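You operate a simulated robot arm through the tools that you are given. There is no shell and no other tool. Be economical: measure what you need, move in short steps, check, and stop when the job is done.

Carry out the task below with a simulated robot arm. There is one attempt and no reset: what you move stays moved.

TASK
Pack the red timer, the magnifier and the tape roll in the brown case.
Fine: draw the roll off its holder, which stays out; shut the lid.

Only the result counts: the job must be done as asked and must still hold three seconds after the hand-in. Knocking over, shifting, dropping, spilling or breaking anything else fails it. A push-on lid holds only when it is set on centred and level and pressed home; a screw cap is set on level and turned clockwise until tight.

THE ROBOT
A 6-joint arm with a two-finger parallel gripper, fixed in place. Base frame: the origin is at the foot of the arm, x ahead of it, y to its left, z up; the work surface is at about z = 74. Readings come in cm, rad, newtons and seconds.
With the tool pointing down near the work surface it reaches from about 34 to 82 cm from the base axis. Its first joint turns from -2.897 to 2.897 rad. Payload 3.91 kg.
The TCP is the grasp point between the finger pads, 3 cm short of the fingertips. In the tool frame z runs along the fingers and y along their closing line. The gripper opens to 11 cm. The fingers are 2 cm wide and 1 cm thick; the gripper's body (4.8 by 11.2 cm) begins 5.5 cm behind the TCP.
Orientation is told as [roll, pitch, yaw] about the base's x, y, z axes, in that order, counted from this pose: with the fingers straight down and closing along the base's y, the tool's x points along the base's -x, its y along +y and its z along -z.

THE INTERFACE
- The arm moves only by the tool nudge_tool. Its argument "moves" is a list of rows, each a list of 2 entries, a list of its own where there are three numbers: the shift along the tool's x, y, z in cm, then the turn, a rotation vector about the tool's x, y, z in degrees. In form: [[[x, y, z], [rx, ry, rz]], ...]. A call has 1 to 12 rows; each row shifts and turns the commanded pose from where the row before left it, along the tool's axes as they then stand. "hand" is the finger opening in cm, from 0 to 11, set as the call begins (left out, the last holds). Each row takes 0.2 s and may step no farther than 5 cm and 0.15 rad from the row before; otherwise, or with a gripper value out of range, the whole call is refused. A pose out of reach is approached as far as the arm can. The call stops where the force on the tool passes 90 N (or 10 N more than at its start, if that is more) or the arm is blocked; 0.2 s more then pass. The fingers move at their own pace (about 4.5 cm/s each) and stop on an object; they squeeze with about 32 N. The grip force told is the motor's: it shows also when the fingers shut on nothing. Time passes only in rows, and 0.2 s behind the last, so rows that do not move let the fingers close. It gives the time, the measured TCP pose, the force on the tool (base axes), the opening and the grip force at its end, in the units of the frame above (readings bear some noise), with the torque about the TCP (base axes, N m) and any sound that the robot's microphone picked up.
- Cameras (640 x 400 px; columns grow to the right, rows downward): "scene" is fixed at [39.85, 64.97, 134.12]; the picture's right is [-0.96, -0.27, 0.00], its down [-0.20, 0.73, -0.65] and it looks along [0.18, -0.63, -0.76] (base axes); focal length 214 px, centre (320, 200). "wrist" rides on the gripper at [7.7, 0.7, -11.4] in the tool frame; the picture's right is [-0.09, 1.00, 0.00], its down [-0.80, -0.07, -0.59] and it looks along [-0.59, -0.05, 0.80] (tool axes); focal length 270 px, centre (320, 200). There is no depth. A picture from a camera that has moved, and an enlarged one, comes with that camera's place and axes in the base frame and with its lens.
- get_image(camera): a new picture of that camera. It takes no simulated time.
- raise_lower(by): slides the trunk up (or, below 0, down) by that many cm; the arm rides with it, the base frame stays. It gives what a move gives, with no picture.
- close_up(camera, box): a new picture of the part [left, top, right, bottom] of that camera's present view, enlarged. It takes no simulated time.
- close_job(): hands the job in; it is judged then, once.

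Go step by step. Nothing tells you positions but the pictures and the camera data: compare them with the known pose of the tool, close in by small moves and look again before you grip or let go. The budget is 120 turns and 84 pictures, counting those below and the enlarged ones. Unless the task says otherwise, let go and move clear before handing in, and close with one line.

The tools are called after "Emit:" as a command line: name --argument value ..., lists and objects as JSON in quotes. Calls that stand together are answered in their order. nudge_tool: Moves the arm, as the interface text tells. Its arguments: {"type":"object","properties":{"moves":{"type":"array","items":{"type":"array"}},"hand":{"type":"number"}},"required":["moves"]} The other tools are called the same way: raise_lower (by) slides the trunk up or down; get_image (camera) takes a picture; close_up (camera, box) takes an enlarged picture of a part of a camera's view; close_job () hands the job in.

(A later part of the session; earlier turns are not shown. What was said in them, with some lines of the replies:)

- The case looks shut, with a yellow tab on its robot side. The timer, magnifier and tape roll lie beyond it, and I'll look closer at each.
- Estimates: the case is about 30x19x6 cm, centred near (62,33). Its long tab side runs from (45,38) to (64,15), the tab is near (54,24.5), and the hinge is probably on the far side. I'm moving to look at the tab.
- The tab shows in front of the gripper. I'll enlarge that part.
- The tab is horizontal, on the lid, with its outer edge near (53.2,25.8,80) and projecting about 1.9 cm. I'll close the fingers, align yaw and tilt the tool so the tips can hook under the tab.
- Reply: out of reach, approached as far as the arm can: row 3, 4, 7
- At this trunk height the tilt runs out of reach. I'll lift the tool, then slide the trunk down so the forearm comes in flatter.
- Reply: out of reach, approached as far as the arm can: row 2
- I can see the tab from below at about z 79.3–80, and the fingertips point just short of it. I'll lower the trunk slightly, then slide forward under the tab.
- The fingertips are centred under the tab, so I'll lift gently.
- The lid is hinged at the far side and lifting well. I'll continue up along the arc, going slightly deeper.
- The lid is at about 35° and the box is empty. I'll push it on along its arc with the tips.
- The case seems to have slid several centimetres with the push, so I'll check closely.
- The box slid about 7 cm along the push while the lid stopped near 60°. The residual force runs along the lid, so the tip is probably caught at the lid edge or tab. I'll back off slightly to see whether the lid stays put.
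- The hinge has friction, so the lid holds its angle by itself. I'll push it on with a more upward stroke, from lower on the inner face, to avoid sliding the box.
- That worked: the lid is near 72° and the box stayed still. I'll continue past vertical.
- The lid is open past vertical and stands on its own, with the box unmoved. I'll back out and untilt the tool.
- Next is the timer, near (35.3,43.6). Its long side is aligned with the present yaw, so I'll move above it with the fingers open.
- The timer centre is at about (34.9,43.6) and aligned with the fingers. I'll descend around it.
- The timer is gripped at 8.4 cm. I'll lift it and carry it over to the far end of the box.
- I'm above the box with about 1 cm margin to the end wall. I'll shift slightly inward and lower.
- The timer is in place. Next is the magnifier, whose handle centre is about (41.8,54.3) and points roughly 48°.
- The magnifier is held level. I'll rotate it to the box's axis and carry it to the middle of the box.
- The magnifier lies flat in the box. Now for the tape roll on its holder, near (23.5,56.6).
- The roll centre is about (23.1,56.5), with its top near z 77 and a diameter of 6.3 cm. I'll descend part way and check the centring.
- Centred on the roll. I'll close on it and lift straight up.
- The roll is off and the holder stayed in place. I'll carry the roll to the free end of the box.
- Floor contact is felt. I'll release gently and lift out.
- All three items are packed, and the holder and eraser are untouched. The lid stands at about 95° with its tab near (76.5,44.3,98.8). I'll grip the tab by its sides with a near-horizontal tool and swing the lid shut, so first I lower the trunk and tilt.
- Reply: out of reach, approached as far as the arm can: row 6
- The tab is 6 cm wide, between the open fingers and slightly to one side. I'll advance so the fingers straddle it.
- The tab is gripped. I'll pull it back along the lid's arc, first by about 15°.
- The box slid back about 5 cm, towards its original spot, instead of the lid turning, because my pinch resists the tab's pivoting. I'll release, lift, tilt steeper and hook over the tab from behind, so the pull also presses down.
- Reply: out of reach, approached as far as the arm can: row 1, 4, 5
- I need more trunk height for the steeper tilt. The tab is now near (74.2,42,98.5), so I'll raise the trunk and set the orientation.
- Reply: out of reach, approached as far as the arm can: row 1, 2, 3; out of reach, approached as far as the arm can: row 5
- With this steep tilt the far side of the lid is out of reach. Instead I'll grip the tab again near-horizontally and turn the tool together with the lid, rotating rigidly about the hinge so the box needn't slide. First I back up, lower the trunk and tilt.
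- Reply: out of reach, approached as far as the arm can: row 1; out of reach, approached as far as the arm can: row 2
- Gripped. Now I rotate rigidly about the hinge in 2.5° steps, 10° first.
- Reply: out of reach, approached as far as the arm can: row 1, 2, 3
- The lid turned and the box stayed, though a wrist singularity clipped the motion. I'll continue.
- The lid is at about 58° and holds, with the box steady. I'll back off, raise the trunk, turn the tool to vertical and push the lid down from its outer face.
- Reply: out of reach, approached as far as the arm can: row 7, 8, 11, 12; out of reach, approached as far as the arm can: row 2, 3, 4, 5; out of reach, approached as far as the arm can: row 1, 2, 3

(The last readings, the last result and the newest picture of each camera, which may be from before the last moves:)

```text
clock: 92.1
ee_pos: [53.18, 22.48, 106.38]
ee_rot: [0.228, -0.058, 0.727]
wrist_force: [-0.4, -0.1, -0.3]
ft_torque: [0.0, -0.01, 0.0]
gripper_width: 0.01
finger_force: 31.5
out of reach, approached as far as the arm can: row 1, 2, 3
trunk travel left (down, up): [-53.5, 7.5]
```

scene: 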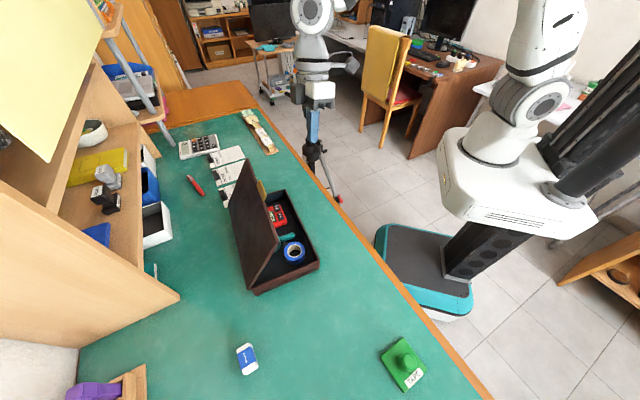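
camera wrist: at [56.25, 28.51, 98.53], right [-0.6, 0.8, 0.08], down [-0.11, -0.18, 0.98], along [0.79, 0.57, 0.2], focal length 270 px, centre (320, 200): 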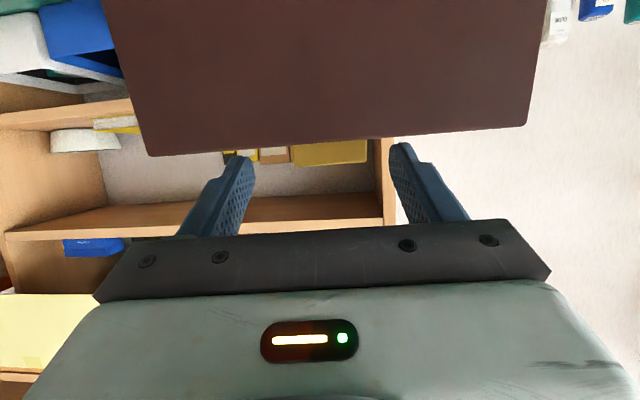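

A wrist joint limit blocks the vertical pose at this trunk height. Untilting worked with the trunk lower earlier, so I'll lower it and fix the orientation there.

Emit:
nudge_tool --moves '[[[0, 0, -4], [0, -8, 0]], [[0, 0, -4], [0, -8, 0]], [[0, 0, 0], [0, -8, 0]], [[0, 0, 0], [0, -8, 0]]]'

Emit:
raise_lower --by -16

Emit:
nudge_tool --moves '[[[0, 0, 0], [4, 0, 0]], [[0, 0, 0], [4, 0, 0]], [[0, 0, 0], [3, 0, 0]]]'

```text
clock: 93.1
ee_pos: [53.64, 20.8, 114.3]
ee_rot: [0.228, -0.584, 0.614]
wrist_force: [0.0, 0.5, 0.4]
ft_torque: [0.03, 0.01, 0.02]
gripper_width: 0.01
finger_force: 32.1
trunk travel left (down, up): [-53.5, 7.5]
```

```text
clock: 94.9
ee_pos: [53.65, 20.71, 98.33]
ee_rot: [0.228, -0.581, 0.612]
wrist_force: [-0.7, 0.5, 0.1]
ft_torque: [0.03, 0.02, -0.03]
gripper_width: 0.0
finger_force: 32.1
trunk travel left (down, up): [-37.5, 23.5]
```

```text
clock: 95.7
ee_pos: [53.46, 20.88, 98.17]
ee_rot: [0.033, -0.581, 0.611]
wrist_force: [0.0, 0.1, 0.6]
ft_torque: [-0.04, -0.01, -0.01]
gripper_width: 0.0
finger_force: 31.6
trunk travel left (down, up): [-37.5, 23.5]
```

Emit:
nudge_tool --moves '[[[0, 0, 0], [1.9, 0, 0]], [[0, 0, 0], [0, 8, 0]], [[0, 0, 0], [0, 8, 0]], [[0, 0, 0], [0, 8, 0]], [[0, 0, 0], [0, 8, 0]], [[0, 0, 0], [0, 1.3, -4]]]'

```text
clock: 97.1
ee_pos: [52.88, 16.29, 92.51]
ee_rot: [0.178, -0.141, 0.701]
wrist_force: [0.3, -1.0, -0.8]
ft_torque: [0.0, -0.02, -0.01]
gripper_width: 0.0
finger_force: 32.5
out of reach, approached as far as the arm can: row 2, 3, 4, 5
trunk travel left (down, up): [-37.5, 23.5]
```

Vertical isn't reachable in this wrist configuration, but a tilt of about 57° is free. That lays the finger flat along the lid's outer face, which suits pushing it down, so I'll set that tilt and go over the lid top.

Emit:
nudge_tool --moves '[[[0, 0, -3], [0, -8, 0]], [[0, 0, -3], [0, -8, 0]], [[0, 0, -3], [0, -8, 0]], [[0, 0, 0], [5, 0, 0]], [[0, 0, 0], [4, 0, 0]]]'

```text
clock: 98.3
ee_pos: [52.16, 13.91, 101.31]
ee_rot: [0.035, -0.544, 0.623]
wrist_force: [0.3, 0.0, 0.1]
ft_torque: [-0.02, -0.02, 0.03]
gripper_width: 0.0
finger_force: 32.2
trunk travel left (down, up): [-37.5, 23.5]
```

Emit:
nudge_tool --moves '[[[0, 0, 0], [0.24, 0, -2.9]], [[-3.8, 1.27, 1.354], [0, 0, 0]], [[-3.8, 1.27, 1.354], [0, 0, 0]], [[-3.8, 1.27, 1.354], [0, 0, 0]], [[-3.8, 1.27, 1.354], [0, 0, 0]], [[-3.8, 1.27, 1.354], [0, 0, 0]], [[-3.8, 1.27, 1.354], [0, 0, 0]], [[-3.8, 1.27, 1.354], [0, 0, 0]]]'

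Emit:
get_image --camera "wrist"

Emit:
close_up --camera "scene" --box '[140, 110, 340, 310]'

```text
clock: 100.1
ee_pos: [68.48, 32.25, 103.49]
ee_rot: [0.053, -0.571, 0.68]
wrist_force: [-0.3, 0.2, 0.4]
ft_torque: [0.0, 0.0, 0.01]
gripper_width: 0.0
finger_force: 32.3
out of reach, approached as far as the arm can: row 5, 6, 7, 8
trunk travel left (down, up): [-37.5, 23.5]
```

```text
14 pictures are left
camera wrist: at [58.52, 24.13, 109.1], right [-0.59, 0.8, 0.09], down [0.34, 0.14, 0.93], along [0.73, 0.58, -0.36], focal length 270 px, centre (320, 200)
```

wrist: 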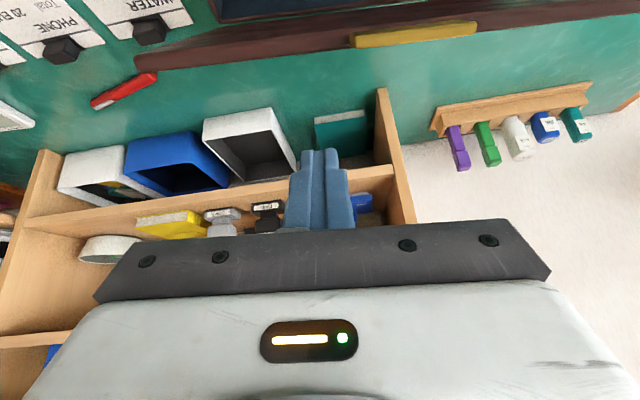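

```text
2.00 times, centred on (240, 210) of scene
camera zoom: at [39.85, 64.97, 134.12], right [-0.96, -0.27, 0.0], down [-0.2, 0.73, -0.65], along [0.18, -0.63, -0.76], focal length 429 px, centre (480, 180)
```

zoom: 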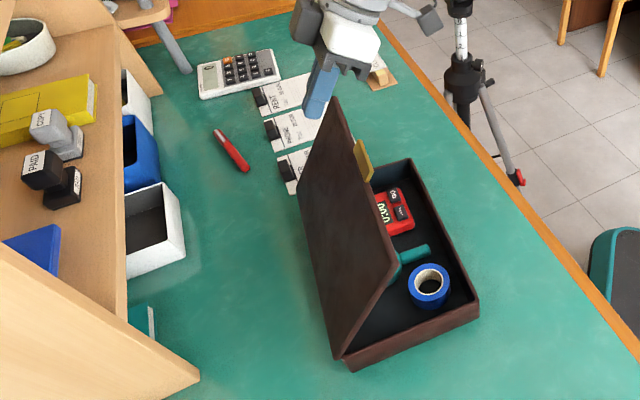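

I'm past the lid top, to one side of the tab, which is fine. I'll move straight down behind the lid.

Emit:
nudge_tool --moves '[[[1.08, 0.3, 1.68], [0, 0, 0]], [[1.08, 0.3, 1.68], [0, 0, 0]], [[1.08, 0.3, 1.68], [0, 0, 0]]]'

Emit:
close_up --camera "scene" --box '[160, 110, 320, 230]'

```text
clock: 100.9
ee_pos: [67.66, 32.92, 97.59]
ee_rot: [0.052, -0.573, 0.681]
wrist_force: [0.0, 0.1, 0.1]
ft_torque: [0.01, 0.0, 0.01]
gripper_width: 0.01
finger_force: 32.1
trunk travel left (down, up): [-37.5, 23.5]
```

```text
3.33 times, centred on (240, 170) of scene
camera zoom: at [39.85, 64.97, 134.12], right [-0.96, -0.27, 0.0], down [-0.2, 0.73, -0.65], along [0.18, -0.63, -0.76], focal length 715 px, centre (587, 300)
```

zoom: 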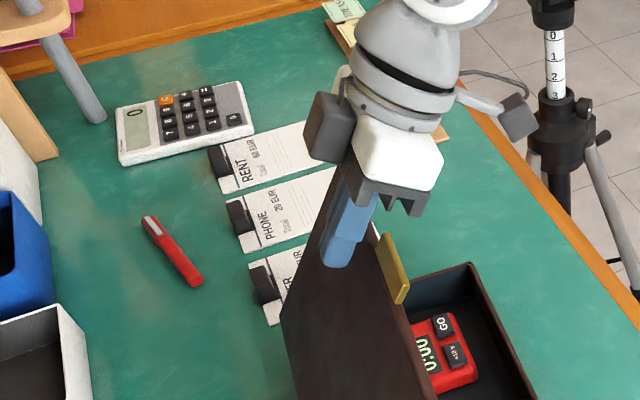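

The finger is behind the outer face. I'll push along the lid's closing arc.

Emit:
nudge_tool --moves '[[[0.9, 0, -0.1], [0, 0, 0]], [[0.9, 0, -0.1], [0, 0, 0]], [[1.0, 0, 0.05], [0, 0, 0]], [[1.0, 0, 0.05], [0, 0, 0]], [[1.0, 0, 0.05], [0, 0, 0]], [[1.0, 0, 0.05], [0, 0, 0]]]'

Emit:
close_up --camera "scene" --box '[140, 130, 340, 320]'

```text
clock: 102.3
ee_pos: [63.64, 29.82, 94.27]
ee_rot: [0.053, -0.57, 0.681]
wrist_force: [0.7, 1.1, 0.7]
ft_torque: [0.01, -0.01, -0.04]
gripper_width: 0.0
finger_force: 32.1
trunk travel left (down, up): [-37.5, 23.5]
```

```text
2.11 times, centred on (240, 225) of scene
camera zoom: at [39.85, 64.97, 134.12], right [-0.96, -0.27, 0.0], down [-0.2, 0.73, -0.65], along [0.18, -0.63, -0.76], focal length 452 px, centre (488, 147)
```

zoom: 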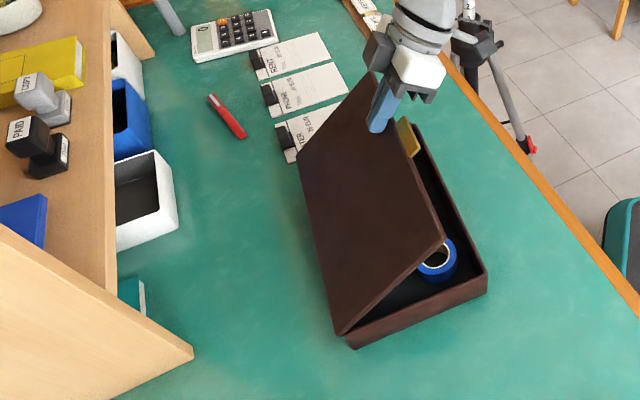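

The lid is closing and the box holds still. I'll continue down.

Emit:
nudge_tool --moves '[[[1.35, 0, 0.44], [0, 0, 0]], [[1.35, 0, 0.44], [0, 0, 0]], [[1.35, 0, 0.44], [0, 0, 0]], [[1.18, 0, 0.75], [0, 0, 0]], [[1.18, 0, 0.75], [0, 0, 0]], [[1.18, 0, 0.75], [0, 0, 0]]]'

Emit:
close_up --camera "scene" --box '[140, 130, 340, 320]'

```text
clock: 103.7
ee_pos: [60.29, 27.15, 87.39]
ee_rot: [0.05, -0.571, 0.682]
wrist_force: [0.4, -0.4, 0.4]
ft_torque: [0.01, 0.01, -0.02]
gripper_width: 0.0
finger_force: 32.0
trunk travel left (down, up): [-37.5, 23.5]
```

```text
2.11 times, centred on (240, 225) of scene
camera zoom: at [39.85, 64.97, 134.12], right [-0.96, -0.27, 0.0], down [-0.2, 0.73, -0.65], along [0.18, -0.63, -0.76], focal length 452 px, centre (488, 147)
```

zoom: 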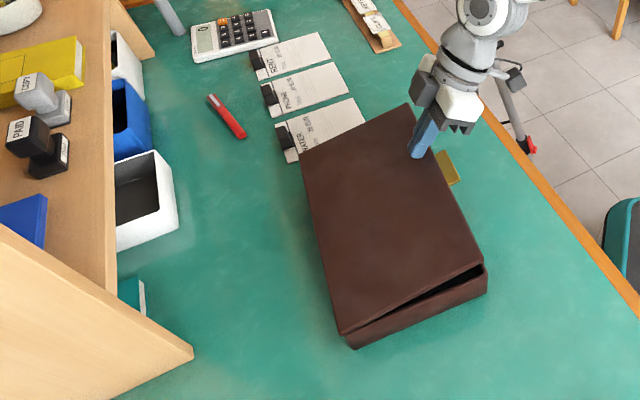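

Emit:
nudge_tool --moves '[[[0.41, 0, 0.45], [0, 0, 0]], [[0.41, 0, 0.45], [0, 0, 0]], [[0.41, 0, 0.45], [0, 0, 0]], [[0.41, 0, 0.45], [0, 0, 0]], [[0.33, 0, 0.5], [0, 0, 0]]]'

```text
clock: 104.9
ee_pos: [59.82, 26.9, 84.34]
ee_rot: [0.051, -0.573, 0.681]
wrist_force: [0.3, -0.1, 0.3]
ft_torque: [0.01, 0.01, 0.01]
gripper_width: 0.0
finger_force: 31.9
trunk travel left (down, up): [-37.5, 23.5]
```

Emit:
nudge_tool --moves '[[[0.16, 0, 0.25], [0, 0, 0]], [[0.16, 0, 0.25], [0, 0, 0]], [[0.16, 0, 0.25], [0, 0, 0]]]'

Emit:
close_up --camera "scene" --box '[200, 160, 320, 310]'

```text
clock: 105.7
ee_pos: [59.92, 27.04, 83.63]
ee_rot: [0.052, -0.577, 0.682]
wrist_force: [1.5, -0.3, 10.2]
ft_torque: [-0.03, -0.13, 0.0]
gripper_width: 0.0
finger_force: 31.9
trunk travel left (down, up): [-37.5, 23.5]
```

```text
2.67 times, centred on (260, 235) of scene
camera zoom: at [39.85, 64.97, 134.12], right [-0.96, -0.27, 0.0], down [-0.2, 0.73, -0.65], along [0.18, -0.63, -0.76], focal length 572 px, centre (480, 107)
```

zoom: 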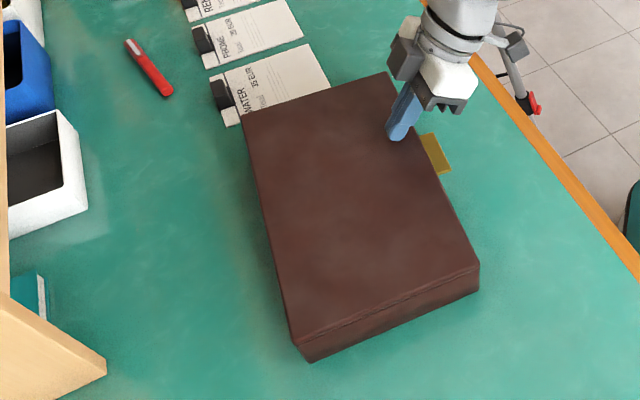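

The lid is down with 10 N of contact. I'll press slightly more to seat it, then lift away.

Emit:
nudge_tool --moves '[[[0.16, 0, 0.25], [0, 0, 0]], [[0.16, 0, 0.25], [0, 0, 0]]]'

Emit:
nudge_tool --moves '[[[-1.6, 0, -2.5], [0, 0, 0]], [[-2.2, 0, -3.4], [0, 0, 0]], [[-2.2, 0, -3.4], [0, 0, 0]], [[-1, 0, -4], [0, 0, 0]], [[0, 0, -4], [0, 0, 0]]]'

Emit:
get_image --camera "scene"

Emit:
close_up --camera "scene" --box '[210, 170, 340, 310]'

Emit:
get_image --camera "wrist"

```text
clock: 106.3
ee_pos: [59.84, 26.97, 83.45]
ee_rot: [0.046, -0.583, 0.684]
wrist_force: [1.3, -3.3, 43.8]
ft_torque: [0.15, -0.36, 0.04]
gripper_width: 0.0
finger_force: 31.4
trunk travel left (down, up): [-37.5, 23.5]
```

```text
clock: 107.5
ee_pos: [57.68, 24.17, 101.05]
ee_rot: [0.052, -0.571, 0.679]
wrist_force: [0.2, 1.2, -0.9]
ft_torque: [-0.01, -0.02, 0.03]
gripper_width: 0.02
finger_force: 31.7
trunk travel left (down, up): [-37.5, 23.5]
```

```text
8 pictures are left
```

scene: 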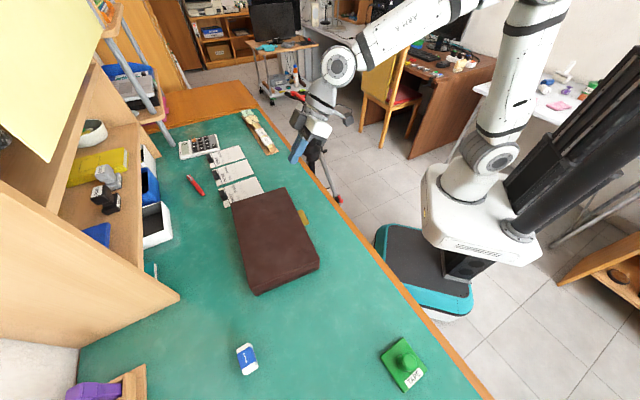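

```text
2.86 times, centred on (275, 240) of scene
camera zoom: at [39.85, 64.97, 134.12], right [-0.96, -0.27, 0.0], down [-0.2, 0.73, -0.65], along [0.18, -0.63, -0.76], focal length 613 px, centre (449, 86)
```

zoom: 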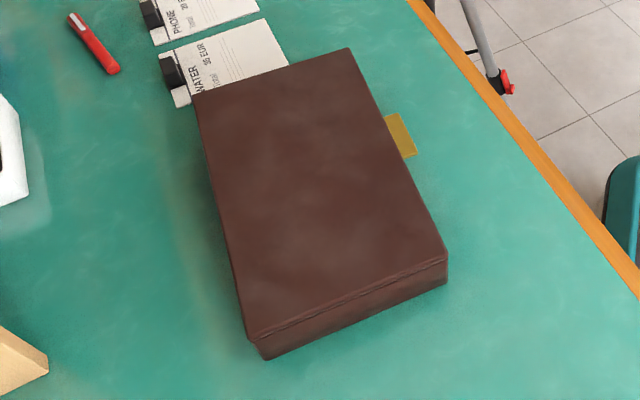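

```text
6 pictures are left
camera wrist: at [47.74, 16.13, 106.68], right [-0.59, 0.8, 0.09], down [0.34, 0.14, 0.93], along [0.73, 0.58, -0.36], focal length 270 px, centre (320, 200)
```

wrist: 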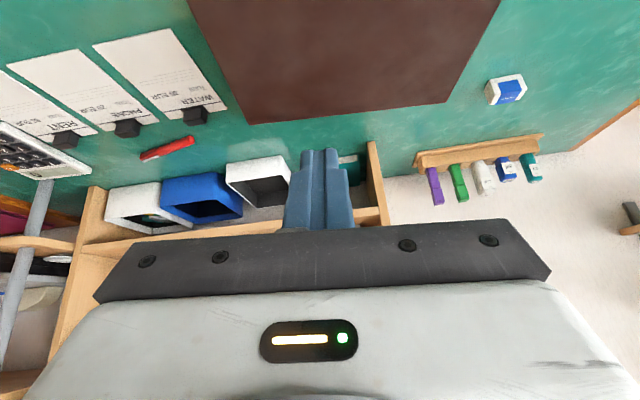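

The case is shut as it was at the start, with all three items inside. The holder, eraser, bills and pen look undisturbed, and the arm is clear, so I'm handing in.

Emit:
close_job

```text
The job is handed in.
```

The red timer, magnifier and tape roll are in the brown case with its lid shut, and the tape holder is still on the table; the case itself ended about 2 cm from where it started.
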